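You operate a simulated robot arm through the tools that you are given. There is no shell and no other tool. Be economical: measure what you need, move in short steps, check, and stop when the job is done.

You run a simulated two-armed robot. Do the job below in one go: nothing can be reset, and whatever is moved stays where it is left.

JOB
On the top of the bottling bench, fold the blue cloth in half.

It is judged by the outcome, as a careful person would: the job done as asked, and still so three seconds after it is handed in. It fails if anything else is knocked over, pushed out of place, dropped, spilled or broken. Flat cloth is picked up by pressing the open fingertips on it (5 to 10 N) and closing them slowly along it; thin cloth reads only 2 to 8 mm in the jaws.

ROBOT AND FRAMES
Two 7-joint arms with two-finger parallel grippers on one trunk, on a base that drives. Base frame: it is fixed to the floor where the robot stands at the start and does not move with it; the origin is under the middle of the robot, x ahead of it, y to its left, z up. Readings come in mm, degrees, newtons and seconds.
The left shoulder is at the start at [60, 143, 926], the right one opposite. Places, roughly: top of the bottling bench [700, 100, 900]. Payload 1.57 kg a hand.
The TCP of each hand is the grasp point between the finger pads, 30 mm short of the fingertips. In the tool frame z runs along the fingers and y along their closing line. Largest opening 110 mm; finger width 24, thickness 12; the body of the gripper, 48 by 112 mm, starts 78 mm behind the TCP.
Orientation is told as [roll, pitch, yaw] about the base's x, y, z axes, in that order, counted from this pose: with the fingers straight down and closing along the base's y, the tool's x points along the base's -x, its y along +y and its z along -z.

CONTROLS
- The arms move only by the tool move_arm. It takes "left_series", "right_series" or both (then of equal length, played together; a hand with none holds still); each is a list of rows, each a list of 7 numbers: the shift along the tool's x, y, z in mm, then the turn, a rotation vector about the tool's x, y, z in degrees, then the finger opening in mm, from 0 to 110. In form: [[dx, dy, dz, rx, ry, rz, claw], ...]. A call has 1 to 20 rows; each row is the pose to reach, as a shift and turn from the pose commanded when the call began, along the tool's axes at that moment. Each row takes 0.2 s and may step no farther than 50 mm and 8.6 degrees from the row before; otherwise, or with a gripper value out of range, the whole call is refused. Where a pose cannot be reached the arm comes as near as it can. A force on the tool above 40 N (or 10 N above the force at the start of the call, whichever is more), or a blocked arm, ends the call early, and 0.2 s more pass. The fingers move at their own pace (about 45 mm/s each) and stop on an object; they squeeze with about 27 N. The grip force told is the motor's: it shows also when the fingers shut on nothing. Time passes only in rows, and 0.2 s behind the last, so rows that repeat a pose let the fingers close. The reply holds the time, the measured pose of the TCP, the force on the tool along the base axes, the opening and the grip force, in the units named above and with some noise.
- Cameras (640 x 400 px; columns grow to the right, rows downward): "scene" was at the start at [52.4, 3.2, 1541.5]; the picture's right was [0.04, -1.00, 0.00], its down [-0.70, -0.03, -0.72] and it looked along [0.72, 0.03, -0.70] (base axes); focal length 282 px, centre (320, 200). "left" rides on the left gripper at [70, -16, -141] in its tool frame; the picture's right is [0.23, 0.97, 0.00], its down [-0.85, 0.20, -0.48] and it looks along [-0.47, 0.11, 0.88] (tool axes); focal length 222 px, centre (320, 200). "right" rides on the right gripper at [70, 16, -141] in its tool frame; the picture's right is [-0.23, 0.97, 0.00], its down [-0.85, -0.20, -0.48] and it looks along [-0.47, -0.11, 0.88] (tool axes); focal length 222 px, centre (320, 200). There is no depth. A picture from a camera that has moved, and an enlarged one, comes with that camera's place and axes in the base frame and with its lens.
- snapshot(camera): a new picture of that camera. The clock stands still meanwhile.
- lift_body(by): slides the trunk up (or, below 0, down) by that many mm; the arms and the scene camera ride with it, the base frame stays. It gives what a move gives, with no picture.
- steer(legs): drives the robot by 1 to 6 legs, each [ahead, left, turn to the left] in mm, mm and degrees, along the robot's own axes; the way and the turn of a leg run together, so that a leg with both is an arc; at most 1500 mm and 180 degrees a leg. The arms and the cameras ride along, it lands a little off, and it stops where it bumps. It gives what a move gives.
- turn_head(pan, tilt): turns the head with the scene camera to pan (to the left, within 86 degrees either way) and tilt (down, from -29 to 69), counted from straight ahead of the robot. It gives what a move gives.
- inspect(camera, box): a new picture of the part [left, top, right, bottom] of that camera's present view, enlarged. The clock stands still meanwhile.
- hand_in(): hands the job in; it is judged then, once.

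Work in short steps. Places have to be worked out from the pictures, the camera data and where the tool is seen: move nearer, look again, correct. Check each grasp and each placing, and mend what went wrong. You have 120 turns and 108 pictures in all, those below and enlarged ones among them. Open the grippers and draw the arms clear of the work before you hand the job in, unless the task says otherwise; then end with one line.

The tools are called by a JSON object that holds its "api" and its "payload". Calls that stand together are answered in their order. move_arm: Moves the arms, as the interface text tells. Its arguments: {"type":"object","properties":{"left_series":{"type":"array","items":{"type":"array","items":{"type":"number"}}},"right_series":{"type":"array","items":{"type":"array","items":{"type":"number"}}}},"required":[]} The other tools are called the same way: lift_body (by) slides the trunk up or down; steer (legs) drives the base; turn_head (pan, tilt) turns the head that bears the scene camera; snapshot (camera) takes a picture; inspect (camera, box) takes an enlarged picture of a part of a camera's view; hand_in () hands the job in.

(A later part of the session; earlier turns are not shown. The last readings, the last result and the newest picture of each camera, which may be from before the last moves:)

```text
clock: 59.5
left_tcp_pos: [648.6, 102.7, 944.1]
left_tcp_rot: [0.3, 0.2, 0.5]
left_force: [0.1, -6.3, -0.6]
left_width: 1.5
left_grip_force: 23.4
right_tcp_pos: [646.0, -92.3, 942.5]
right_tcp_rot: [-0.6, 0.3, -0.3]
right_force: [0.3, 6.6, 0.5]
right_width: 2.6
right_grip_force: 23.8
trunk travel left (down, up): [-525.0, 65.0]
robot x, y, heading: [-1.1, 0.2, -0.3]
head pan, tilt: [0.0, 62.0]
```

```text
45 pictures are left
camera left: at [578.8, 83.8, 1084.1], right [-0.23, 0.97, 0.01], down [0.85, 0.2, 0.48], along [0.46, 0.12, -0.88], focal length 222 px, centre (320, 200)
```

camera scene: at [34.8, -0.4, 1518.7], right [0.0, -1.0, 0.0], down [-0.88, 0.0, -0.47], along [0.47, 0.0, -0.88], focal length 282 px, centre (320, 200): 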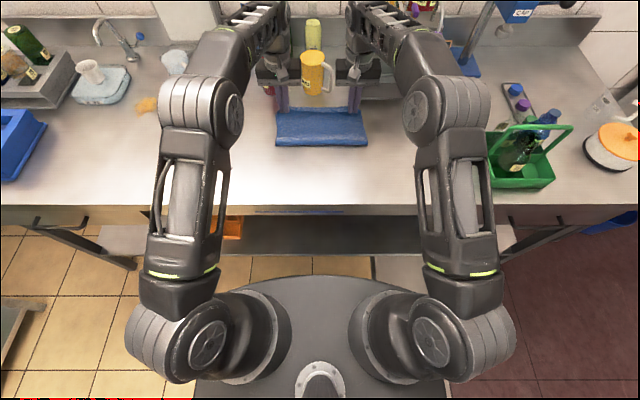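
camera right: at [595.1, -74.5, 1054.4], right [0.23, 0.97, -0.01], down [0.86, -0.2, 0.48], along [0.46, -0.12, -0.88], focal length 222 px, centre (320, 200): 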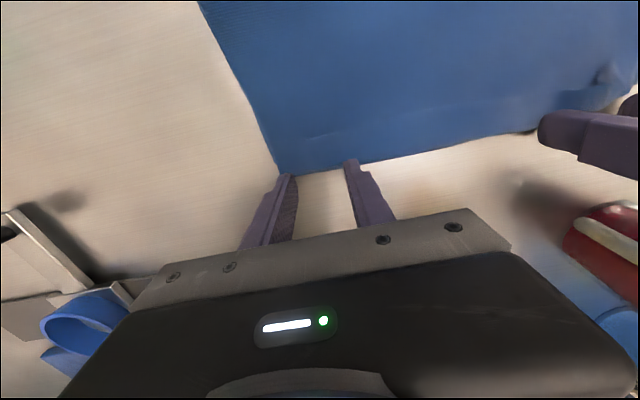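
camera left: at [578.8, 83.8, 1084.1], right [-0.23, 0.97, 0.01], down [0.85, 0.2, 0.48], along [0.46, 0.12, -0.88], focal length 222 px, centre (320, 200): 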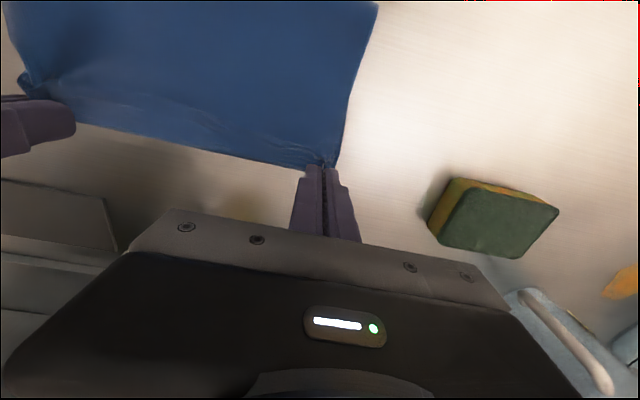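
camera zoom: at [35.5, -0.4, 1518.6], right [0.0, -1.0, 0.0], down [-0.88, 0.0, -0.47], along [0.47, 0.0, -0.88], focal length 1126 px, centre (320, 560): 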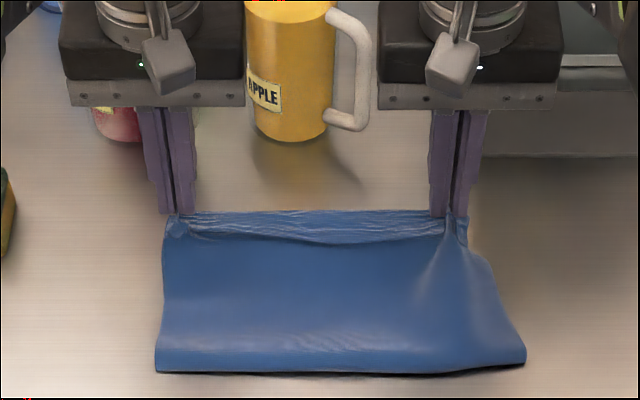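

Both hold the hem fold. Lift back along the arc to above the fold line and check the bottom layer stays.

{"api": "move_arm", "payload": {"left_series": [[8, 0, -15, 0, 0, 0, 0], [18, 0, -30, 0, 0, 0, 0], [30, 0, -45, 0, 0, 0, 0], [44, 0, -58, 0, 0, 0, 0], [60, 0, -70, 0, 0, 0, 0], [78, 0, -80, 0, 0, 0, 0], [98, 0, -88, 0, 0, 0, 0], [120, 0, -93, 0, 0, 0, 0], [120, 0, -93, 0, 0, 0, 0]], "right_series": [[8, 0, -15, 0, 0, 0, 0], [18, 0, -30, 0, 0, 0, 0], [30, 0, -45, 0, 0, 0, 0], [44, 0, -58, 0, 0, 0, 0], [60, 0, -70, 0, 0, 0, 0], [78, 0, -80, 0, 0, 0, 0], [98, 0, -88, 0, 0, 0, 0], [120, 0, -93, 0, 0, 0, 0], [120, 0, -93, 0, 0, 0, 0]]}}

{"api": "inspect", "payload": {"camera": "scene", "box": [240, 60, 400, 160]}}

{"api": "snapshot", "payload": {"camera": "left"}}

{"api": "snapshot", "payload": {"camera": "right"}}

```text
clock: 61.5
left_tcp_pos: [529.2, 101.7, 1036.6]
left_tcp_rot: [0.4, 0.1, 0.3]
left_force: [0.2, -3.3, -0.4]
left_width: 1.5
left_grip_force: 23.5
right_tcp_pos: [526.3, -90.8, 1033.7]
right_tcp_rot: [-0.5, 0.2, -0.2]
right_force: [0.2, 2.3, -0.6]
right_width: 2.5
right_grip_force: 24.0
trunk travel left (down, up): [-525.0, 65.0]
robot x, y, heading: [1.4, -5.1, -0.1]
head pan, tilt: [0.0, 62.0]
```

```text
4.00 times, centred on (320, 110) of scene
camera zoom: at [35.8, -0.4, 1518.6], right [0.0, -1.0, 0.0], down [-0.88, 0.0, -0.47], along [0.47, 0.0, -0.88], focal length 1126 px, centre (320, 560)
```

zoom: 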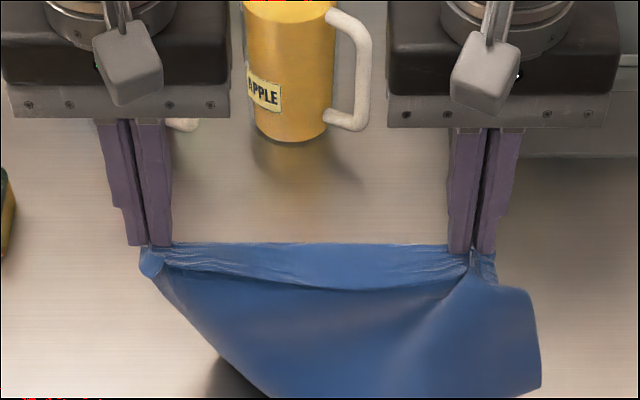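

```text
43 pictures are left
camera left: at [459.5, 82.6, 1177.6], right [-0.23, 0.97, 0.01], down [0.85, 0.2, 0.48], along [0.46, 0.12, -0.88], focal length 222 px, centre (320, 200)
```

left: 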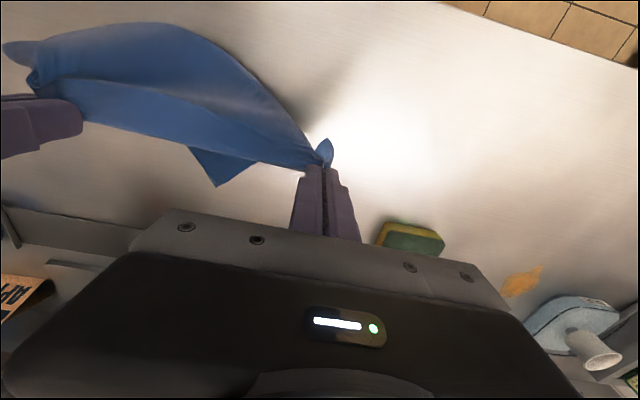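

```text
42 pictures are left
camera right: at [456.6, -72.0, 1174.4], right [0.23, 0.97, -0.01], down [0.86, -0.2, 0.48], along [0.46, -0.12, -0.88], focal length 222 px, centre (320, 200)
```

right: 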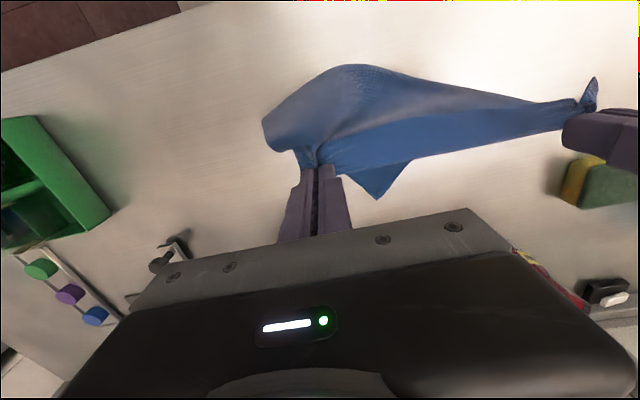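

The right hand caught the bottom layer's corner too. I lay the cloth back along the same arc and will regrasp on the right.

{"api": "move_arm", "payload": {"left_series": [[-22, 0, 5, 0, 0, 0, 0], [-42, 0, 13, 0, 0, 0, 0], [-60, 0, 23, 0, 0, 0, 0], [-76, 0, 35, 0, 0, 0, 0], [-90, 0, 48, 0, 0, 0, 0], [-102, 0, 63, 0, 0, 0, 0], [-112, 0, 78, 0, 0, 0, 0], [-120, 0, 93, 0, 0, 0, 0], [-126, 0, 105, 0, 0, 0, 0], [-130, 0, 118, 0, 0, 0, 0], [-130, 0, 118, 0, 0, 0, 0]], "right_series": [[-22, 0, 5, 0, 0, 0, 0], [-42, 0, 13, 0, 0, 0, 0], [-60, 0, 23, 0, 0, 0, 0], [-76, 0, 35, 0, 0, 0, 0], [-90, 0, 48, 0, 0, 0, 0], [-102, 0, 63, 0, 0, 0, 0], [-112, 0, 78, 0, 0, 0, 0], [-120, 0, 93, 0, 0, 0, 0], [-126, 0, 105, 0, 0, 0, 0], [-130, 0, 119, 0, 0, 0, 0], [-130, 0, 119, 0, 0, 0, 0]]}}

{"api": "inspect", "payload": {"camera": "scene", "box": [240, 60, 400, 160]}}

{"api": "snapshot", "payload": {"camera": "right"}}

```text
clock: 63.9
left_tcp_pos: [658.2, 103.2, 918.5]
left_tcp_rot: [0.3, 0.1, 0.4]
left_force: [0.2, -6.3, -0.2]
left_width: 1.5
left_grip_force: 22.9
right_tcp_pos: [654.9, -94.0, 916.8]
right_tcp_rot: [-0.5, 0.1, -0.2]
right_force: [0.4, 5.3, 0.7]
right_width: 2.7
right_grip_force: 24.2
trunk travel left (down, up): [-525.0, 65.0]
robot x, y, heading: [2.3, -3.6, 0.1]
head pan, tilt: [0.0, 62.0]
```

```text
4.00 times, centred on (320, 110) of scene
camera zoom: at [34.8, -0.4, 1518.7], right [0.0, -1.0, 0.0], down [-0.88, 0.0, -0.47], along [0.47, 0.0, -0.88], focal length 1126 px, centre (320, 560)
```

zoom: 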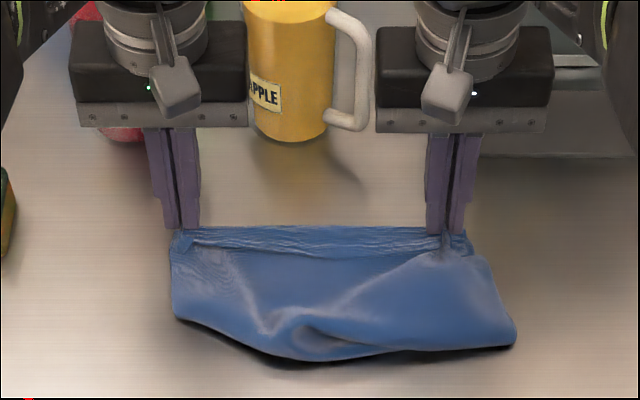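

```text
40 pictures are left
camera right: at [586.0, -74.4, 1057.2], right [0.23, 0.97, -0.01], down [0.86, -0.2, 0.48], along [0.46, -0.12, -0.88], focal length 222 px, centre (320, 200)
```

right: 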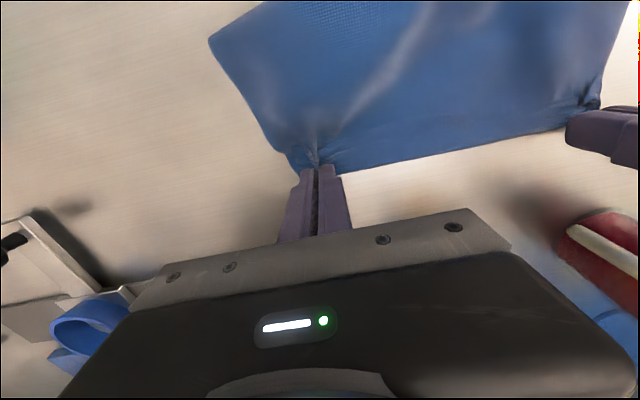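

The right jaw has both corners. I release only the right hand here and withdraw it, keeping the left (which holds just the near-left corner) to peel the cloth back.

{"api": "move_arm", "payload": {"right_series": [[0, 0, 3, 0, 0, 0, 0], [0, 0, 4, 0, 0, 0, 6], [0, 0, 4, 0, 0, 0, 14], [0, 0, 4, 0, 0, 0, 22], [0, 0, 4, 0, 0, 0, 30], [0, 0, 4, 0, 0, 0, 38], [-6, 0, 3, 0, 0, 0, 44], [-14, 0, 1, 0, 0, 0, 44], [-22, 0, -2, 0, 0, 0, 44], [-24, 0, -15, 0, 0, 0, 44], [-10, -15, -40, 0, 0, 0, 44], [10, -40, -48, 0, 0, 0, 44], [30, -75, -50, 0, 0, 0, 44], [40, -110, -50, 0, 0, 0, 44], [40, -110, -50, 0, 0, 0, 44]]}}

{"api": "inspect", "payload": {"camera": "scene", "box": [240, 60, 400, 160]}}

```text
clock: 67.1
left_tcp_pos: [659.0, 102.9, 919.3]
left_tcp_rot: [0.3, 0.0, 0.6]
left_force: [-0.5, 0.5, -0.6]
left_width: 1.6
left_grip_force: 23.5
right_tcp_pos: [616.1, -202.5, 968.1]
right_tcp_rot: [-0.4, 0.0, -0.2]
right_force: [-0.4, 0.4, 0.0]
right_width: 44.2
right_grip_force: 0.0
right hand out of reach, approached as far as the arm can: row 10
trunk travel left (down, up): [-525.0, 65.0]
robot x, y, heading: [-0.4, -1.0, 0.1]
head pan, tilt: [0.0, 62.0]
```

```text
4.00 times, centred on (320, 110) of scene
camera zoom: at [35.1, -0.1, 1518.7], right [0.0, -1.0, 0.0], down [-0.88, 0.0, -0.47], along [0.47, 0.0, -0.88], focal length 1126 px, centre (320, 560)
```

zoom: 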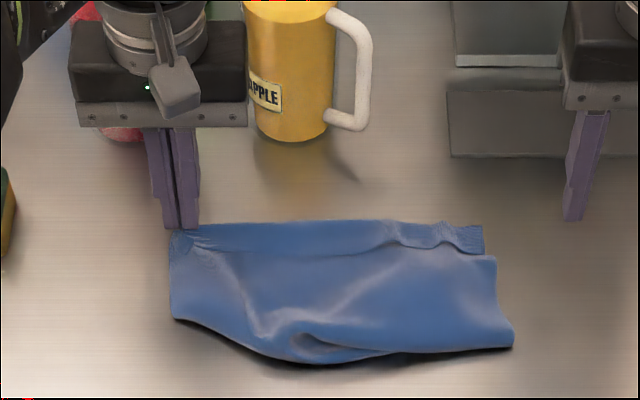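

Now I peel with the left hand: up and back toward the near-left, spreading outward.

{"api": "move_arm", "payload": {"left_series": [[15, 3, -25, 0, 0, 0, 0], [35, 6, -50, 0, 0, 0, 0], [60, 9, -75, 0, 0, 0, 0], [85, 12, -95, 0, 0, 0, 0], [110, 15, -110, 0, 0, 0, 0], [140, 18, -120, 0, 0, 0, 0], [170, 21, -125, 0, 0, 0, 0], [200, 24, -120, 0, 0, 0, 0], [230, 27, -105, 0, 0, 0, 0], [255, 30, -85, 0, 0, 0, 0], [270, 33, -65, 0, 0, 0, 0], [270, 33, -65, 0, 0, 0, 0]]}}

{"api": "inspect", "payload": {"camera": "scene", "box": [220, 60, 420, 210]}}

```text
clock: 69.7
left_tcp_pos: [388.5, 134.2, 986.3]
left_tcp_rot: [0.4, 0.1, 0.5]
left_force: [-0.1, 0.4, 0.0]
left_width: 1.7
left_grip_force: 23.8
right_tcp_pos: [617.7, -204.9, 966.3]
right_tcp_rot: [-0.5, 0.1, -0.3]
right_force: [0.4, -0.2, -0.3]
right_width: 43.8
right_grip_force: 0.1
trunk travel left (down, up): [-525.0, 65.0]
robot x, y, heading: [1.8, -3.0, -0.2]
head pan, tilt: [0.0, 62.0]
```

```text
2.67 times, centred on (320, 135) of scene
camera zoom: at [35.0, -0.5, 1518.7], right [0.0, -1.0, 0.0], down [-0.88, 0.0, -0.47], along [0.47, 0.0, -0.88], focal length 751 px, centre (320, 373)
```

zoom: 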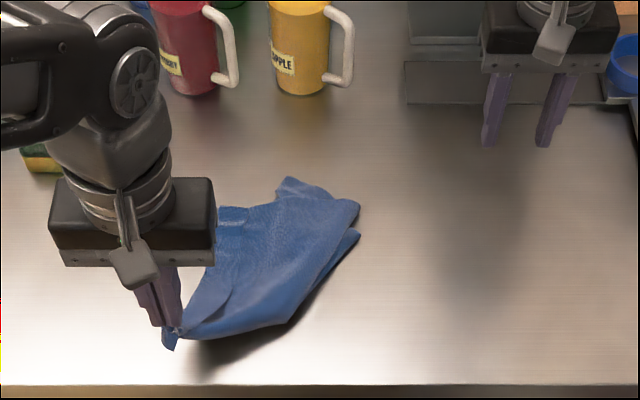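

The cloth came along. I look closely at how it lies now to find the next corner.

{"api": "inspect", "payload": {"camera": "scene", "box": [265, 120, 365, 195]}}

{"api": "snapshot", "payload": {"camera": "left"}}

```text
5.33 times, centred on (315, 158) of scene
camera zoom: at [35.0, -0.5, 1518.7], right [0.0, -1.0, 0.0], down [-0.88, 0.0, -0.47], along [0.47, 0.0, -0.88], focal length 1502 px, centre (347, 427)
```

zoom: 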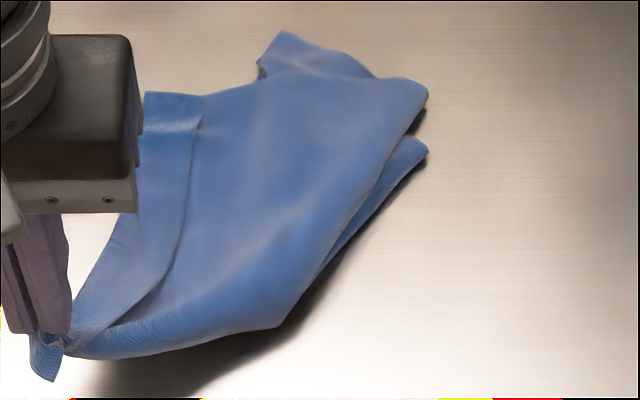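

```text
36 pictures are left
camera left: at [318.4, 114.3, 1127.4], right [-0.23, 0.97, 0.01], down [0.85, 0.2, 0.48], along [0.46, 0.12, -0.88], focal length 222 px, centre (320, 200)
```

left: 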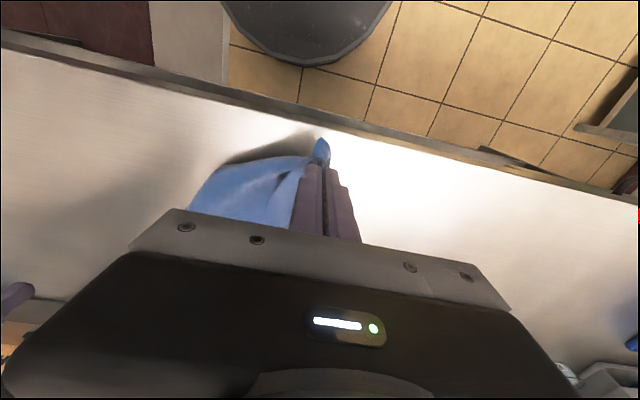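

The hem strip (near edge) runs from the left jaw up to a squared end near x≈585, y≈95 – that should be the near-right corner. I zoom in on it.

{"api": "inspect", "payload": {"camera": "scene", "box": [285, 122, 349, 162]}}

{"api": "snapshot", "payload": {"camera": "right"}}

```text
10.00 times, centred on (317, 142) of scene
camera zoom: at [35.0, -0.5, 1518.7], right [0.0, -1.0, 0.0], down [-0.88, 0.0, -0.47], along [0.47, 0.0, -0.88], focal length 2816 px, centre (350, 780)
```

zoom: 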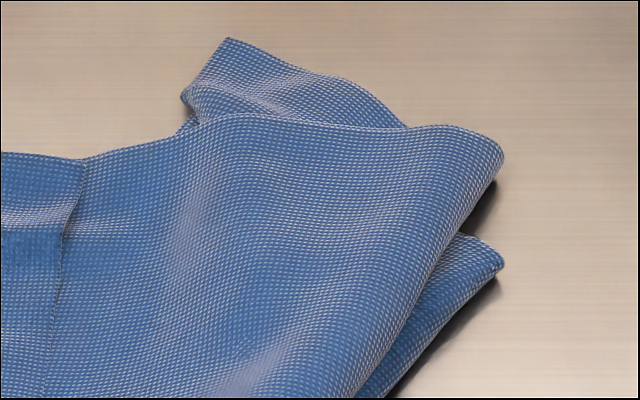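

```text
34 pictures are left
camera right: at [548.0, -184.4, 1108.1], right [0.23, 0.97, -0.01], down [0.86, -0.2, 0.48], along [0.46, -0.12, -0.88], focal length 222 px, centre (320, 200)
```

right: 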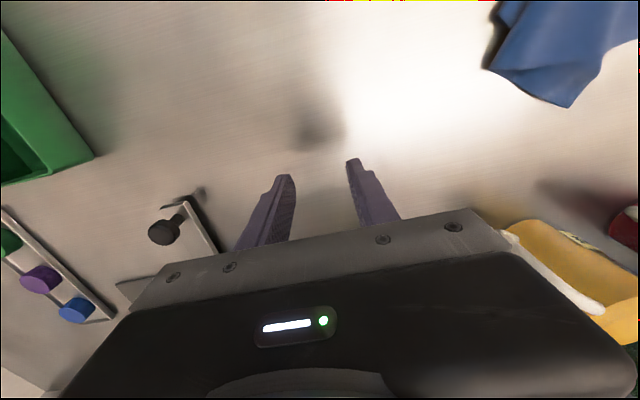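

The hem end (near-right corner) spans y≈78–110 at x≈577. I bring the right hand over it with a 22 mm opening.

{"api": "move_arm", "payload": {"right_series": [[5, 40, 0, 0, 0, 0, 40], [10, 80, 0, 0, 0, 0, 34], [16, 120, 0, 0, 0, 0, 28], [22, 160, 0, 0, 0, 0, 22], [28, 200, 0, 0, 0, 0, 22], [34, 240, 0, 0, 0, 0, 22], [40, 275, 5, 0, 0, 0, 22], [40, 299, 15, 0, 0, 0, 22], [40, 299, 22, 0, 0, 0, 22], [40, 299, 22, 0, 0, 0, 22]]}}

{"api": "inspect", "payload": {"camera": "scene", "box": [255, 92, 355, 167]}}

{"api": "snapshot", "payload": {"camera": "right"}}

```text
clock: 71.9
left_tcp_pos: [387.6, 132.0, 987.2]
left_tcp_rot: [0.4, 0.1, 0.3]
left_force: [-0.5, 0.3, 0.6]
left_width: 1.6
left_grip_force: 23.2
right_tcp_pos: [576.9, 96.8, 943.1]
right_tcp_rot: [-0.5, 0.1, -0.3]
right_force: [-0.6, 1.1, -0.5]
right_width: 22.0
right_grip_force: 0.1
trunk travel left (down, up): [-525.0, 65.0]
robot x, y, heading: [-1.1, 0.8, 0.1]
head pan, tilt: [0.0, 62.0]
```

```text
5.33 times, centred on (305, 130) of scene
camera zoom: at [35.0, -0.3, 1518.7], right [0.0, -1.0, 0.0], down [-0.88, 0.0, -0.47], along [0.47, 0.0, -0.88], focal length 1502 px, centre (400, 576)
```

zoom: 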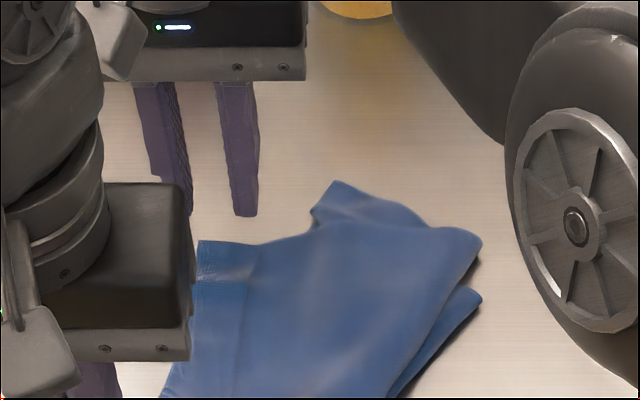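

```text
32 pictures are left
camera right: at [508.2, 116.2, 1083.1], right [0.23, 0.97, -0.01], down [0.86, -0.2, 0.48], along [0.46, -0.12, -0.88], focal length 222 px, centre (320, 200)
```

right: 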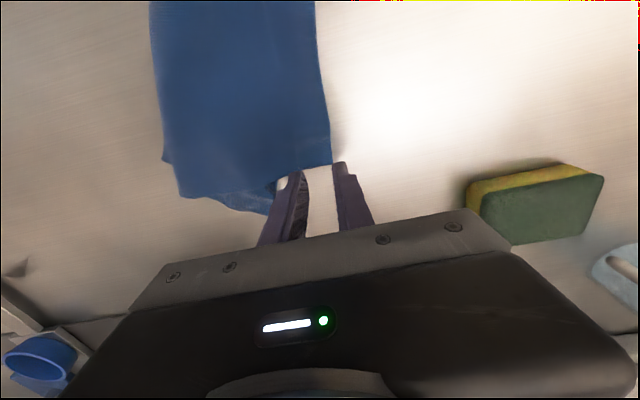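

The hem end is right under the fingers (x≈577, y 75–107). Descend, centred at y≈92.

{"api": "move_arm", "payload": {"right_series": [[1, -4, 10, 0, 0, 0, 22], [1, -4, 20, 0, 0, 0, 22], [1, -4, 26, 0, 0, 0, 22], [1, -4, 29, 0, 0, 0, 22], [1, -4, 30, 0, 0, 0, 22], [1, -4, 30, 0, 0, 0, 22]]}}

```text
clock: 73.3
left_tcp_pos: [387.9, 132.3, 986.7]
left_tcp_rot: [0.3, 0.0, 0.4]
left_force: [0.1, -0.8, -0.4]
left_width: 1.6
left_grip_force: 23.4
right_tcp_pos: [574.4, 91.7, 913.7]
right_tcp_rot: [-0.5, 0.2, -0.2]
right_force: [0.0, 0.3, 0.0]
right_width: 22.1
right_grip_force: 0.1
trunk travel left (down, up): [-525.0, 65.0]
robot x, y, heading: [-0.8, -1.8, -0.1]
head pan, tilt: [0.0, 62.0]
```

{"api": "move_arm", "payload": {"right_series": [[0, 0, 1, 0, 0, 0, 22], [0, 0, 2, 0, 0, 0, 22], [0, 0, 2, 0, 0, 0, 22]]}}

```text
clock: 74.1
left_tcp_pos: [388.0, 133.6, 987.6]
left_tcp_rot: [0.3, 0.2, 0.4]
left_force: [0.5, 0.1, 0.4]
left_width: 1.4
left_grip_force: 23.3
right_tcp_pos: [574.7, 91.3, 912.2]
right_tcp_rot: [-0.3, 0.1, -0.4]
right_force: [0.5, -0.4, 1.0]
right_width: 21.9
right_grip_force: 0.0
trunk travel left (down, up): [-525.0, 65.0]
robot x, y, heading: [-2.7, 2.3, 0.1]
head pan, tilt: [0.0, 62.0]
```

Contact is just starting; 0.6 mm more, close slowly, and lift 40 mm.

{"api": "move_arm", "payload": {"right_series": [[0, 0, 0.7, 0, 0, 0, 22], [0, 0, 0.7, 0, 0, 0, 20], [0, 0, 0.7, 0, 0, 0, 18], [0, 0, 0.7, 0, 0, 0, 16], [0, 0, 0.7, 0, 0, 0, 14], [0, 0, 0.7, 0, 0, 0, 12], [0, 0, 0.7, 0, 0, 0, 10], [0, 0, 0.7, 0, 0, 0, 8], [0, 0, 0.7, 0, 0, 0, 6], [0, 0, 0.7, 0, 0, 0, 4], [0, 0, 0.7, 0, 0, 0, 2], [0, 0, 0.7, 0, 0, 0, 0], [0, 0, 0.7, 0, 0, 0, 0], [0, 0, 0.7, 0, 0, 0, 0], [0, 0, -10, 0, 0, 0, 0], [0, 0, -25, 0, 0, 0, 0], [0, 0, -40, 0, 0, 0, 0], [0, 0, -40, 0, 0, 0, 0]]}}

{"api": "inspect", "payload": {"camera": "scene", "box": [255, 92, 355, 167]}}

```text
clock: 77.9
left_tcp_pos: [389.1, 133.8, 987.2]
left_tcp_rot: [0.3, 0.1, 0.4]
left_force: [-0.3, 0.1, 0.2]
left_width: 1.5
left_grip_force: 24.0
right_tcp_pos: [574.8, 93.0, 952.5]
right_tcp_rot: [-0.5, 0.3, -0.3]
right_force: [-0.5, 0.8, 0.2]
right_width: 1.8
right_grip_force: 23.1
trunk travel left (down, up): [-525.0, 65.0]
robot x, y, heading: [-1.4, -4.5, -0.0]
head pan, tilt: [0.0, 62.0]
```

```text
5.33 times, centred on (305, 130) of scene
camera zoom: at [35.1, -0.3, 1518.7], right [0.0, -1.0, 0.0], down [-0.88, 0.0, -0.47], along [0.47, 0.0, -0.88], focal length 1502 px, centre (400, 576)
```

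zoom: 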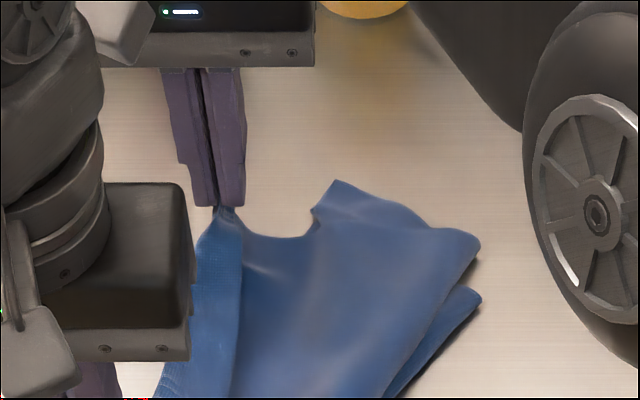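

The right hand now holds only the near-right corner. I raise both and swing the right hand to its side so the near edge runs across between the hands and the cloth hangs open.

{"api": "move_arm", "payload": {"left_series": [[-6, -2, -11, 0, 0, 0, 0], [-12, -4, -22, 0, 0, 0, 0], [-18, -6, -33, 0, 0, 0, 0], [-24, -8, -44, 0, 0, 0, 0], [-30, -10, -55, 0, 0, 0, 0], [-36, -12, -66, 0, 0, 0, 0], [-41, -14, -78, 0, 0, 0, 0], [-47, -16, -89, 0, 0, 0, 0], [-53, -18, -100, 0, 0, 0, 0], [-59, -20, -111, 0, 0, 0, 0], [-65, -22, -122, 0, 0, 0, 0], [-71, -24, -133, 0, 0, 0, 0], [-71, -24, -133, 0, 0, 0, 0]], "right_series": [[10, -14, -14, 0, 0, 0, 0], [19, -28, -28, 0, 0, 0, 0], [29, -42, -42, 0, 0, 0, 0], [38, -57, -56, 0, 0, 0, 0], [48, -71, -70, 0, 0, 0, 0], [58, -85, -84, 0, 0, 0, 0], [67, -99, -98, 0, 0, 0, 0], [77, -113, -112, 0, 0, 0, 0], [86, -127, -126, 0, 0, 0, 0], [96, -142, -140, 0, 0, 0, 0], [105, -156, -154, 0, 0, 0, 0], [115, -170, -168, 0, 0, 0, 0], [115, -170, -168, 0, 0, 0, 0]]}}

{"api": "snapshot", "payload": {"camera": "scene"}}

{"api": "snapshot", "payload": {"camera": "left"}}

```text
clock: 80.7
left_tcp_pos: [456.1, 109.3, 1102.9]
left_tcp_rot: [0.2, 1.4, 0.2]
left_force: [-0.1, 0.1, 0.1]
left_width: 1.8
left_grip_force: 23.3
left hand out of reach, approached as far as the arm can: row 12
right_tcp_pos: [468.6, -61.2, 1107.1]
right_tcp_rot: [-0.4, -0.1, -0.3]
right_force: [0.6, 0.6, 0.2]
right_width: 1.8
right_grip_force: 23.5
right hand out of reach, approached as far as the arm can: row 12, 13
trunk travel left (down, up): [-525.0, 65.0]
robot x, y, heading: [4.4, 0.0, 0.0]
head pan, tilt: [0.0, 62.0]
```

```text
30 pictures are left
camera scene: at [34.4, 0.1, 1518.7], right [0.0, -1.0, 0.0], down [-0.88, 0.0, -0.47], along [0.47, 0.0, -0.88], focal length 282 px, centre (320, 200)
```

scene: 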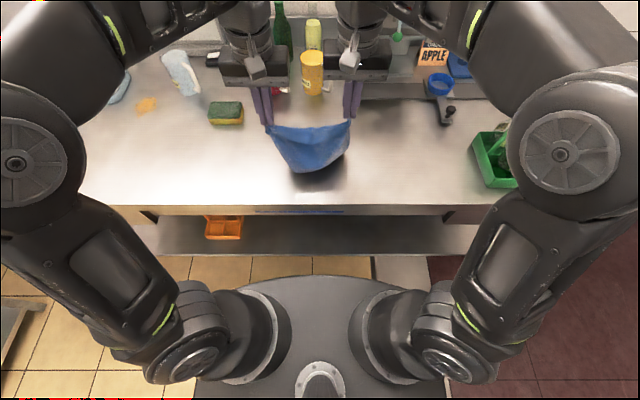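

```text
29 pictures are left
camera left: at [389.4, 90.5, 1245.4], right [-0.23, 0.97, 0.01], down [0.87, 0.2, 0.46], along [0.44, 0.11, -0.89], focal length 222 px, centre (320, 200)
```

left: 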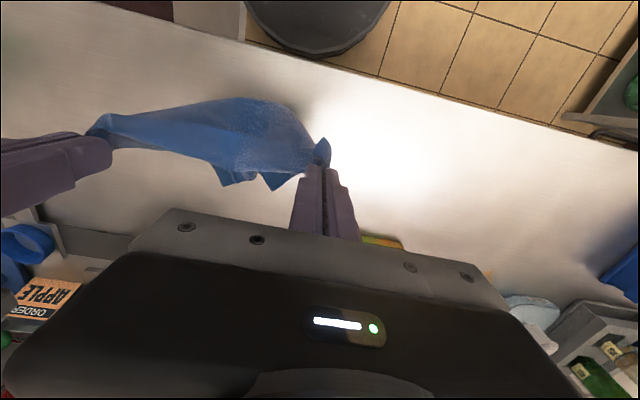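

Good: near edge hangs between the hands. New plan: lay the cloth by moving forward so it trails flat toward me, then bring the hands back over it – in that direction the hem flap opens outward. First spread to tension and lay forward.

{"api": "move_arm", "payload": {"left_series": [[0, 3, 0, 0, 0, 0, 0], [-8, 6, 10, 0, 0, 0, 0], [-22, 8, 28, 0, 0, 0, 0], [-38, 8, 46, 0, 0, 0, 0], [-55, 8, 64, 0, 0, 0, 0], [-73, 8, 82, 0, 0, 0, 0], [-91, 8, 98, 0, 0, 0, 0], [-109, 8, 114, 0, 0, 0, 0], [-127, 8, 130, 0, 0, 0, 0], [-145, 8, 144, 0, 0, 0, 0], [-162, 8, 156, 0, 0, 0, 0], [-178, 8, 164, 0, 0, 0, 0], [-192, 8, 170, 0, 0, 0, 0], [-204, 8, 172, 0, 0, 0, 0], [-204, 8, 172, 0, 0, 0, 0]], "right_series": [[2, -6, 0, 0, 0, 0, 0], [-2, -12, 10, 0, 0, 0, 0], [-12, -18, 28, 0, 0, 0, 0], [-27, -20, 46, 0, 0, 0, 0], [-43, -20, 64, 0, 0, 0, 0], [-61, -20, 82, 0, 0, 0, 0], [-79, -20, 98, 0, 0, 0, 0], [-97, -20, 114, 0, 0, 0, 0], [-115, -20, 130, 0, 0, 0, 0], [-133, -20, 146, 0, 0, 0, 0], [-150, -20, 160, 0, 0, 0, 0], [-166, -20, 169, 0, 0, 0, 0], [-180, -20, 174, 0, 0, 0, 0], [-192, -20, 176, 0, 0, 0, 0], [-192, -20, 176, 0, 0, 0, 0]]}}

{"api": "inspect", "payload": {"camera": "scene", "box": [220, 70, 420, 210]}}

```text
clock: 83.9
left_tcp_pos: [662.7, 120.5, 943.9]
left_tcp_rot: [0.3, 0.0, 0.4]
left_force: [0.3, -0.4, -0.1]
left_width: 1.7
left_grip_force: 23.6
left hand out of reach, approached as far as the arm can: row 1
right_tcp_pos: [662.8, -83.7, 930.0]
right_tcp_rot: [-0.4, 0.1, -0.2]
right_force: [-0.5, 0.1, -0.1]
right_width: 1.4
right_grip_force: 23.4
trunk travel left (down, up): [-525.0, 65.0]
robot x, y, heading: [1.3, -1.6, 0.5]
head pan, tilt: [0.0, 62.0]
```

```text
2.86 times, centred on (320, 140) of scene
camera zoom: at [34.7, -0.4, 1518.7], right [0.0, -1.0, 0.0], down [-0.88, 0.0, -0.47], along [0.47, 0.0, -0.88], focal length 805 px, centre (320, 371)
```

zoom: 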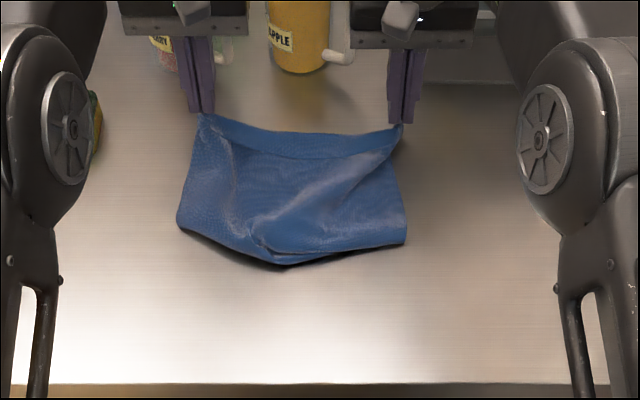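

The far half is actually tucked forward underneath, so moving back now will unfold it cleanly with both corners held. I sweep both hands up and back to lay it open.

{"api": "move_arm", "payload": {"left_series": [[12, 0, -18, 0, 0, 0, 0], [27, 1, -40, 0, 0, 0, 0], [45, 2, -60, 0, 0, 0, 0], [66, 2, -78, 0, 0, 0, 0], [90, 2, -92, 0, 0, 0, 0], [116, 2, -100, 0, 0, 0, 0], [142, 2, -102, 0, 0, 0, 0], [166, 2, -96, 0, 0, 0, 0], [188, 2, -85, 0, 0, 0, 0], [207, 2, -68, 0, 0, 0, 0], [223, 2, -48, 0, 0, 0, 0], [236, 2, -28, 0, 0, 0, 0], [246, 2, -8, 0, 0, 0, 0], [252, 2, 8, 0, 0, 0, 0], [252, 2, 8, 0, 0, 0, 0]], "right_series": [[12, 0, -18, 0, 0, 0, 0], [27, 0, -40, 0, 0, 0, 0], [45, 0, -65, 0, 0, 0, 0], [66, 0, -88, 0, 0, 0, 0], [90, 0, -104, 0, 0, 0, 0], [116, 0, -112, 0, 0, 0, 0], [142, 0, -114, 0, 0, 0, 0], [166, 0, -108, 0, 0, 0, 0], [188, 0, -98, 0, 0, 0, 0], [207, 0, -82, 0, 0, 0, 0], [223, 0, -62, 0, 0, 0, 0], [236, 0, -42, 0, 0, 0, 0], [246, 0, -22, 0, 0, 0, 0], [252, 0, -6, 0, 0, 0, 0], [252, 0, -6, 0, 0, 0, 0]]}}

{"api": "inspect", "payload": {"camera": "scene", "box": [220, 70, 420, 210]}}

```text
clock: 87.1
left_tcp_pos: [410.3, 120.7, 936.6]
left_tcp_rot: [0.3, 0.1, 0.5]
left_force: [0.3, -0.1, -0.5]
left_width: 1.8
left_grip_force: 23.5
right_tcp_pos: [410.2, -82.3, 936.7]
right_tcp_rot: [-0.5, 0.0, -0.2]
right_force: [0.2, 0.4, 0.1]
right_width: 1.6
right_grip_force: 23.7
trunk travel left (down, up): [-525.0, 65.0]
robot x, y, heading: [-0.5, 0.7, -0.5]
head pan, tilt: [0.0, 62.0]
```

```text
2.86 times, centred on (320, 140) of scene
camera zoom: at [34.8, -0.4, 1518.7], right [0.0, -1.0, 0.0], down [-0.88, 0.0, -0.47], along [0.47, 0.0, -0.88], focal length 805 px, centre (320, 371)
```

zoom: 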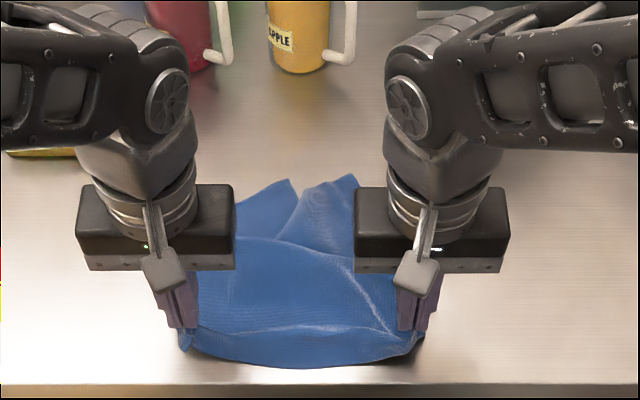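

The cloth is open but pleated at the far side. I'll hang it: raise both hands, then the trunk, so gravity straightens it.

{"api": "move_arm", "payload": {"left_series": [[-2, 1, -14, 0, 0, 0, 0], [-4, 2, -28, 0, 0, 0, 0], [-6, 3, -42, 0, 0, 0, 0], [-8, 4, -56, 0, 0, 0, 0], [-10, 5, -70, 0, 0, 0, 0], [-12, 6, -84, 0, 0, 0, 0], [-14, 6, -98, 0, 0, 0, 0], [-16, 6, -112, 0, 0, 0, 0], [-18, 6, -126, 0, 0, 0, 0], [-20, 6, -140, 0, 0, 0, 0], [-22, 6, -154, 0, 0, 0, 0], [-24, 6, -164, 0, 0, 0, 0], [-24, 6, -164, 0, 0, 0, 0]], "right_series": [[-2, -1, -14, 0, 0, 0, 0], [-4, -2, -28, 0, 0, 0, 0], [-6, -3, -42, 0, 0, 0, 0], [-8, -4, -56, 0, 0, 0, 0], [-10, -5, -70, 0, 0, 0, 0], [-12, -6, -84, 0, 0, 0, 0], [-14, -6, -98, 0, 0, 0, 0], [-16, -6, -112, 0, 0, 0, 0], [-18, -6, -126, 0, 0, 0, 0], [-20, -6, -140, 0, 0, 0, 0], [-22, -6, -154, 0, 0, 0, 0], [-24, -6, -164, 0, 0, 0, 0], [-24, -6, -164, 0, 0, 0, 0]]}}

{"api": "lift_body", "payload": {"by": 63}}

{"api": "snapshot", "payload": {"camera": "scene"}}

{"api": "snapshot", "payload": {"camera": "left"}}

```text
clock: 89.9
left_tcp_pos: [435.2, 124.7, 1101.7]
left_tcp_rot: [0.3, 0.1, 0.4]
left_force: [0.4, 0.6, -0.6]
left_width: 1.5
left_grip_force: 23.6
right_tcp_pos: [434.4, -87.3, 1099.9]
right_tcp_rot: [-0.5, 0.1, -0.4]
right_force: [0.4, -0.2, -0.3]
right_width: 1.6
right_grip_force: 23.9
trunk travel left (down, up): [-525.0, 65.0]
robot x, y, heading: [-2.6, 0.0, 0.1]
head pan, tilt: [0.0, 62.0]
```

```text
clock: 90.9
left_tcp_pos: [435.3, 125.1, 1165.1]
left_tcp_rot: [0.3, 0.0, 0.4]
left_force: [0.3, -0.1, 0.5]
left_width: 1.6
left_grip_force: 23.4
right_tcp_pos: [435.2, -87.8, 1162.9]
right_tcp_rot: [-0.5, 0.2, -0.3]
right_force: [-0.5, 0.2, -0.1]
right_width: 1.6
right_grip_force: 23.6
trunk travel left (down, up): [-588.0, 2.0]
robot x, y, heading: [-3.0, 1.7, 0.2]
head pan, tilt: [0.0, 62.0]
```

```text
26 pictures are left
camera scene: at [35.2, -0.4, 1581.6], right [0.0, -1.0, 0.0], down [-0.88, 0.0, -0.47], along [0.47, 0.0, -0.88], focal length 282 px, centre (320, 200)
```

scene: 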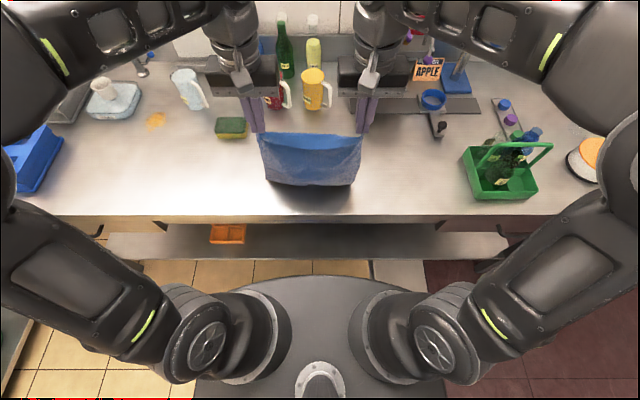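

```text
25 pictures are left
camera left: at [365.9, 106.5, 1305.6], right [-0.23, 0.97, 0.01], down [0.85, 0.2, 0.48], along [0.46, 0.12, -0.88], focal length 222 px, centre (320, 200)
```

left: 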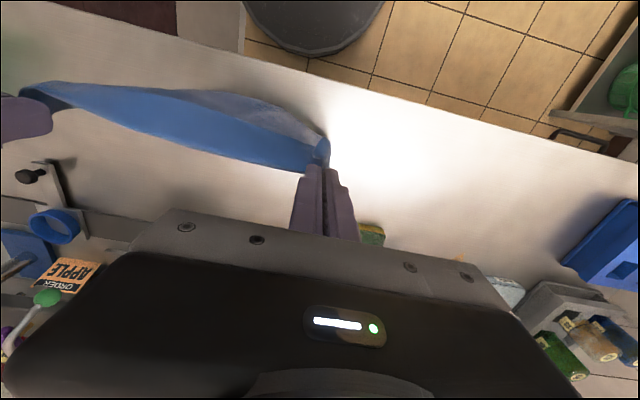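

Now it hangs as a clean sheet with its lower edge just on the bench. I move forward first (so the bottom trails toward me), then descend gradually while moving on.

{"api": "move_arm", "payload": {"left_series": [[-10, 0, 0, 0, 0, 0, 0], [-20, 0, 0, 0, 0, 0, 0], [-30, 0, 2, 0, 0, 0, 0], [-40, 0, 6, 0, 0, 0, 0], [-52, 0, 13, 0, 0, 0, 0], [-64, 0, 21, 0, 0, 0, 0], [-76, 0, 29, 0, 0, 0, 0], [-88, 0, 37, 0, 0, 0, 0], [-100, 0, 46, 0, 0, 0, 0], [-112, 0, 55, 0, 0, 0, 0], [-124, 0, 64, 0, 0, 0, 0], [-136, 0, 73, 0, 0, 0, 0], [-148, 0, 82, 0, 0, 0, 0], [-160, 0, 92, 0, 0, 0, 0], [-172, 0, 102, 0, 0, 0, 0], [-184, 0, 112, 0, 0, 0, 0], [-196, 0, 123, 0, 0, 0, 0], [-208, 0, 134, 0, 0, 0, 0]], "right_series": [[-10, 0, 0, 0, 0, 0, 0], [-20, 0, 0, 0, 0, 0, 0], [-30, 0, 2, 0, 0, 0, 0], [-40, 0, 6, 0, 0, 0, 0], [-52, 0, 13, 0, 0, 0, 0], [-64, 0, 21, 0, 0, 0, 0], [-76, 0, 29, 0, 0, 0, 0], [-88, 0, 37, 0, 0, 0, 0], [-100, 0, 46, 0, 0, 0, 0], [-112, 0, 55, 0, 0, 0, 0], [-124, 0, 64, 0, 0, 0, 0], [-136, 0, 73, 0, 0, 0, 0], [-148, 0, 82, 0, 0, 0, 0], [-160, 0, 92, 0, 0, 0, 0], [-172, 0, 102, 0, 0, 0, 0], [-184, 0, 112, 0, 0, 0, 0], [-196, 0, 123, 0, 0, 0, 0], [-208, 0, 134, 0, 0, 0, 0]]}}

{"api": "snapshot", "payload": {"camera": "scene"}}

```text
clock: 94.7
left_tcp_pos: [644.5, 129.1, 1030.1]
left_tcp_rot: [0.2, 0.1, 0.4]
left_force: [0.2, 0.0, -0.4]
left_width: 1.7
left_grip_force: 23.5
right_tcp_pos: [643.1, -88.4, 1029.8]
right_tcp_rot: [-0.4, 0.1, -0.2]
right_force: [-0.4, 0.3, -0.6]
right_width: 1.7
right_grip_force: 23.5
trunk travel left (down, up): [-588.0, 2.0]
robot x, y, heading: [0.1, -0.7, 0.1]
head pan, tilt: [0.0, 62.0]
```

```text
24 pictures are left
camera scene: at [36.1, -0.4, 1581.7], right [0.0, -1.0, 0.0], down [-0.88, 0.0, -0.47], along [0.47, 0.0, -0.88], focal length 282 px, centre (320, 200)
```

scene: 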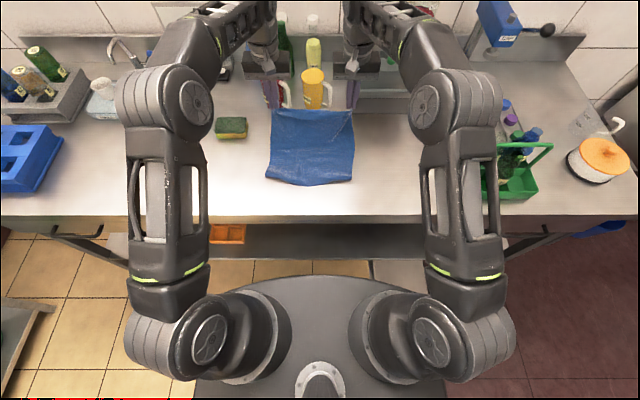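

{"api": "inspect", "payload": {"camera": "scene", "box": [255, 85, 375, 195]}}

```text
3.64 times, centred on (315, 140) of scene
camera zoom: at [36.1, -0.4, 1581.7], right [0.0, -1.0, 0.0], down [-0.88, 0.0, -0.47], along [0.47, 0.0, -0.88], focal length 1024 px, centre (338, 418)
```

zoom: 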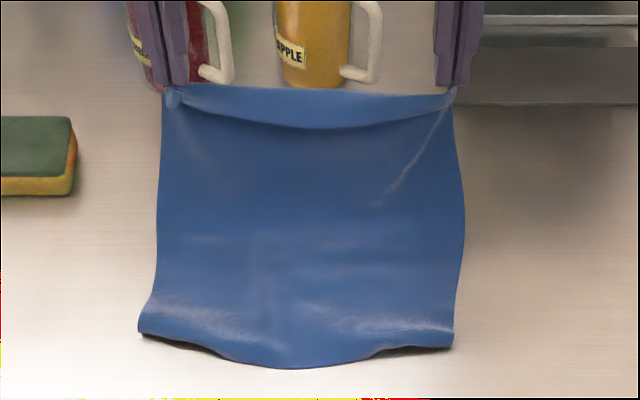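

A ~50 mm strip is tucked under at the bottom. I'll go back up and let the cloth hang just in front of the bench edge, so pulling it forward over the edge irons it flat. First, retrace.

{"api": "move_arm", "payload": {"left_series": [[24, 0, -22, 0, 0, 0, 0], [48, 0, -42, 0, 0, 0, 0], [72, 0, -61, 0, 0, 0, 0], [96, 0, -79, 0, 0, 0, 0], [120, 0, -97, 0, 0, 0, 0], [144, 0, -113, 0, 0, 0, 0], [168, 0, -128, 0, 0, 0, 0], [188, 0, -134, 0, 0, 0, 0], [208, 0, -134, 0, 0, 0, 0], [223, 0, -134, 0, 0, 0, 0], [238, 0, -134, 0, 0, 0, 0], [253, 0, -134, 0, 0, 0, 0], [268, 0, -134, 0, 0, 0, 0], [283, 0, -134, 0, 0, 0, 0], [293, 0, -134, 0, 0, 0, 0], [293, 0, -134, 0, 0, 0, 0]], "right_series": [[24, 0, -22, 0, 0, 0, 0], [48, 0, -42, 0, 0, 0, 0], [72, 0, -61, 0, 0, 0, 0], [96, 0, -79, 0, 0, 0, 0], [120, 0, -97, 0, 0, 0, 0], [144, 0, -113, 0, 0, 0, 0], [168, 0, -128, 0, 0, 0, 0], [188, 0, -134, 0, 0, 0, 0], [208, 0, -134, 0, 0, 0, 0], [223, 0, -134, 0, 0, 0, 0], [238, 0, -134, 0, 0, 0, 0], [253, 0, -134, 0, 0, 0, 0], [268, 0, -134, 0, 0, 0, 0], [283, 0, -134, 0, 0, 0, 0], [293, 0, -134, 0, 0, 0, 0], [293, 0, -134, 0, 0, 0, 0]]}}

{"api": "snapshot", "payload": {"camera": "scene"}}

```text
clock: 98.1
left_tcp_pos: [349.0, 124.2, 1163.9]
left_tcp_rot: [0.5, 0.1, 0.4]
left_force: [1.2, 0.1, -0.3]
left_width: 1.8
left_grip_force: 23.5
right_tcp_pos: [349.7, -85.6, 1164.3]
right_tcp_rot: [-0.5, 0.2, -0.2]
right_force: [0.0, 0.5, 0.2]
right_width: 1.7
right_grip_force: 23.5
trunk travel left (down, up): [-588.0, 2.0]
robot x, y, heading: [0.1, 1.5, -0.0]
head pan, tilt: [0.0, 62.0]
```

```text
22 pictures are left
camera scene: at [35.2, -0.4, 1581.7], right [0.0, -1.0, 0.0], down [-0.88, 0.0, -0.47], along [0.47, 0.0, -0.88], focal length 282 px, centre (320, 200)
```

scene: 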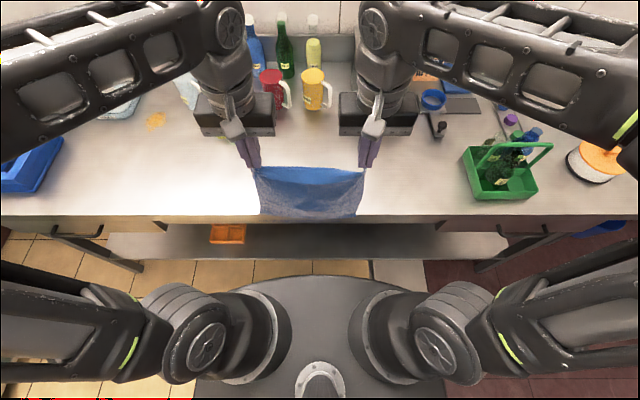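

The foot of the cloth is right at the bench edge. I back off 18 mm more so it drops off in front, then lower 90 mm.

{"api": "move_arm", "payload": {"left_series": [[9, 0, 0, 0, 0, 0, 0], [18, 0, 0, 0, 0, 0, 0], [18, 0, 0, 0, 0, 0, 0], [18, 0, 15, 0, 0, 0, 0], [18, 0, 30, 0, 0, 0, 0], [18, 0, 45, 0, 0, 0, 0], [18, 0, 60, 0, 0, 0, 0], [18, 0, 75, 0, 0, 0, 0], [18, 0, 90, 0, 0, 0, 0], [18, 0, 90, 0, 0, 0, 0]], "right_series": [[9, 0, 0, 0, 0, 0, 0], [18, 0, 0, 0, 0, 0, 0], [18, 0, 0, 0, 0, 0, 0], [18, 0, 15, 0, 0, 0, 0], [18, 0, 30, 0, 0, 0, 0], [18, 0, 45, 0, 0, 0, 0], [18, 0, 60, 0, 0, 0, 0], [18, 0, 75, 0, 0, 0, 0], [18, 0, 90, 0, 0, 0, 0], [18, 0, 90, 0, 0, 0, 0]]}}

{"api": "inspect", "payload": {"camera": "scene", "box": [220, 130, 420, 260]}}

```text
clock: 100.3
left_tcp_pos: [331.4, 125.7, 1074.7]
left_tcp_rot: [0.4, 0.1, 0.4]
left_force: [0.6, 1.0, 0.7]
left_width: 1.7
left_grip_force: 23.3
right_tcp_pos: [331.2, -85.2, 1073.7]
right_tcp_rot: [-0.4, 0.1, -0.2]
right_force: [-0.1, 0.6, -0.2]
right_width: 1.8
right_grip_force: 23.6
trunk travel left (down, up): [-588.0, 2.0]
robot x, y, heading: [-3.8, 1.0, -0.0]
head pan, tilt: [0.0, 62.0]
```

```text
3.08 times, centred on (320, 195) of scene
camera zoom: at [34.6, -0.4, 1581.7], right [0.0, -1.0, 0.0], down [-0.88, 0.0, -0.47], along [0.47, 0.0, -0.88], focal length 866 px, centre (320, 215)
```

zoom: 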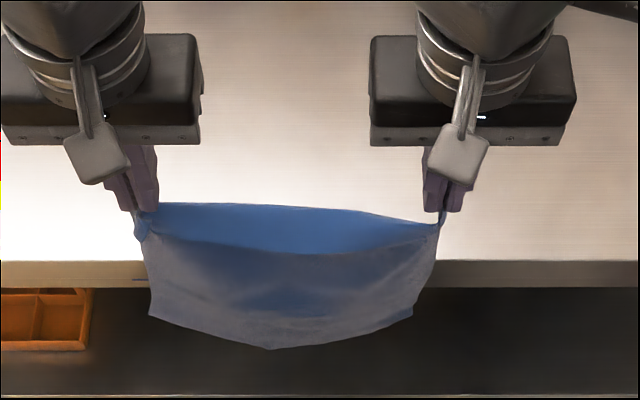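

It hangs freely in front of the bench edge. Now pull it forward over the edge.

{"api": "move_arm", "payload": {"left_series": [[-12, 0, 2, 0, 0, 0, 0], [-26, 0, 6, 0, 0, 0, 0], [-42, 0, 12, 0, 0, 0, 0], [-60, 0, 20, 0, 0, 0, 0], [-78, 0, 28, 0, 0, 0, 0], [-96, 0, 36, 0, 0, 0, 0], [-114, 0, 44, 0, 0, 0, 0], [-132, 0, 52, 0, 0, 0, 0], [-150, 0, 60, 0, 0, 0, 0], [-168, 0, 66, 0, 0, 0, 0], [-186, 0, 70, 0, 0, 0, 0], [-204, 0, 74, 0, 0, 0, 0], [-220, 0, 76, 0, 0, 0, 0], [-220, 0, 76, 0, 0, 0, 0]], "right_series": [[-12, 0, 2, 0, 0, 0, 0], [-26, 0, 6, 0, 0, 0, 0], [-42, 0, 12, 0, 0, 0, 0], [-60, 0, 20, 0, 0, 0, 0], [-78, 0, 28, 0, 0, 0, 0], [-96, 0, 36, 0, 0, 0, 0], [-114, 0, 44, 0, 0, 0, 0], [-132, 0, 52, 0, 0, 0, 0], [-150, 0, 60, 0, 0, 0, 0], [-168, 0, 66, 0, 0, 0, 0], [-186, 0, 70, 0, 0, 0, 0], [-204, 0, 74, 0, 0, 0, 0], [-220, 0, 76, 0, 0, 0, 0], [-220, 0, 76, 0, 0, 0, 0]]}}

{"api": "lift_body", "payload": {"by": -63}}

{"api": "inspect", "payload": {"camera": "scene", "box": [220, 80, 420, 220]}}

```text
clock: 103.3
left_tcp_pos: [552.2, 127.5, 997.7]
left_tcp_rot: [0.3, 0.2, 0.4]
left_force: [-0.1, -0.6, -0.5]
left_width: 1.9
left_grip_force: 23.1
right_tcp_pos: [552.6, -88.6, 997.2]
right_tcp_rot: [-0.6, 0.1, -0.3]
right_force: [0.6, 0.5, 1.0]
right_width: 1.9
right_grip_force: 23.4
trunk travel left (down, up): [-588.0, 2.0]
robot x, y, heading: [-0.5, -2.6, 0.1]
head pan, tilt: [0.0, 62.0]
```

```text
clock: 104.3
left_tcp_pos: [553.0, 126.9, 935.8]
left_tcp_rot: [0.3, 0.2, 0.4]
left_force: [0.0, 0.0, 0.1]
left_width: 1.8
left_grip_force: 23.7
right_tcp_pos: [552.5, -88.9, 933.9]
right_tcp_rot: [-0.4, 0.2, -0.4]
right_force: [0.8, 0.2, -0.2]
right_width: 1.5
right_grip_force: 23.6
trunk travel left (down, up): [-525.0, 65.0]
robot x, y, heading: [-2.5, 2.3, 0.1]
head pan, tilt: [0.0, 62.0]
```

```text
2.86 times, centred on (320, 150) of scene
camera zoom: at [34.7, -0.4, 1518.7], right [0.0, -1.0, 0.0], down [-0.88, 0.0, -0.47], along [0.47, 0.0, -0.88], focal length 805 px, centre (320, 343)
```

zoom: 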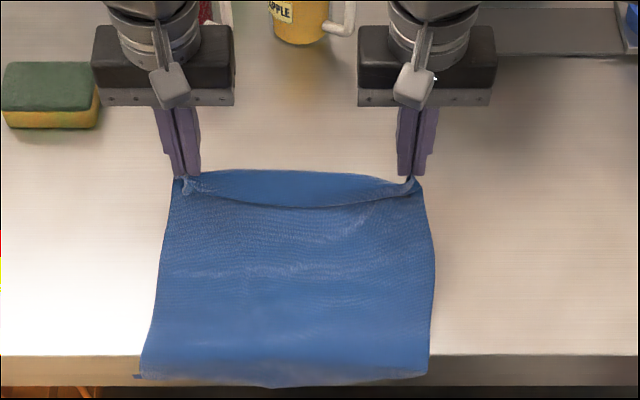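

Beautifully flat now. Pull on forward to x≈668, lowering slightly, to bring the whole cloth onto the bench.

{"api": "move_arm", "payload": {"left_series": [[-10, 0, 1, 0, 0, 0, 0], [-22, 0, 2, 0, 0, 0, 0], [-34, 0, 3, 0, 0, 0, 0], [-46, 0, 4, 0, 0, 0, 0], [-58, 0, 5, 0, 0, 0, 0], [-70, 0, 6, 0, 0, 0, 0], [-82, 0, 7, 0, 0, 0, 0], [-94, 0, 8, 0, 0, 0, 0], [-106, 0, 9, 0, 0, 0, 0], [-116, 0, 10, 0, 0, 0, 0], [-116, 0, 10, 0, 0, 0, 0]], "right_series": [[-10, 0, 1, 0, 0, 0, 0], [-22, 0, 2, 0, 0, 0, 0], [-34, 0, 3, 0, 0, 0, 0], [-46, 0, 4, 0, 0, 0, 0], [-58, 0, 5, 0, 0, 0, 0], [-70, 0, 6, 0, 0, 0, 0], [-82, 0, 7, 0, 0, 0, 0], [-94, 0, 8, 0, 0, 0, 0], [-106, 0, 9, 0, 0, 0, 0], [-116, 0, 10, 0, 0, 0, 0], [-116, 0, 10, 0, 0, 0, 0]]}}

{"api": "inspect", "payload": {"camera": "scene", "box": [220, 80, 420, 220]}}

```text
clock: 106.7
left_tcp_pos: [667.7, 128.5, 925.1]
left_tcp_rot: [0.3, 0.0, 0.5]
left_force: [-1.7, -0.2, -0.9]
left_width: 2.1
left_grip_force: 23.8
right_tcp_pos: [668.0, -89.4, 922.6]
right_tcp_rot: [-0.4, 0.1, -0.3]
right_force: [0.5, 0.0, -0.3]
right_width: 1.8
right_grip_force: 24.2
trunk travel left (down, up): [-525.0, 65.0]
robot x, y, heading: [0.2, 0.2, -0.1]
head pan, tilt: [0.0, 62.0]
```

```text
2.86 times, centred on (320, 150) of scene
camera zoom: at [34.8, -0.4, 1518.7], right [0.0, -1.0, 0.0], down [-0.88, 0.0, -0.47], along [0.47, 0.0, -0.88], focal length 805 px, centre (320, 343)
```

zoom: 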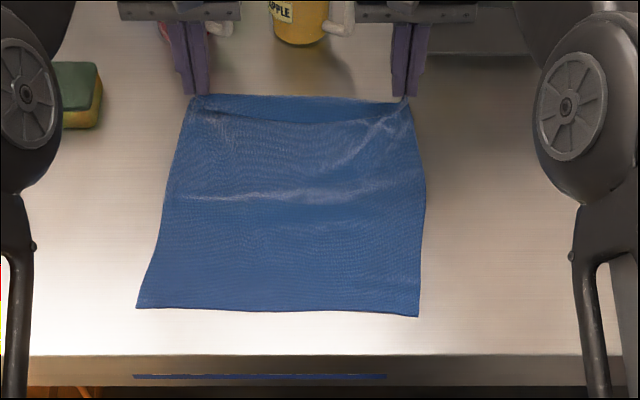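

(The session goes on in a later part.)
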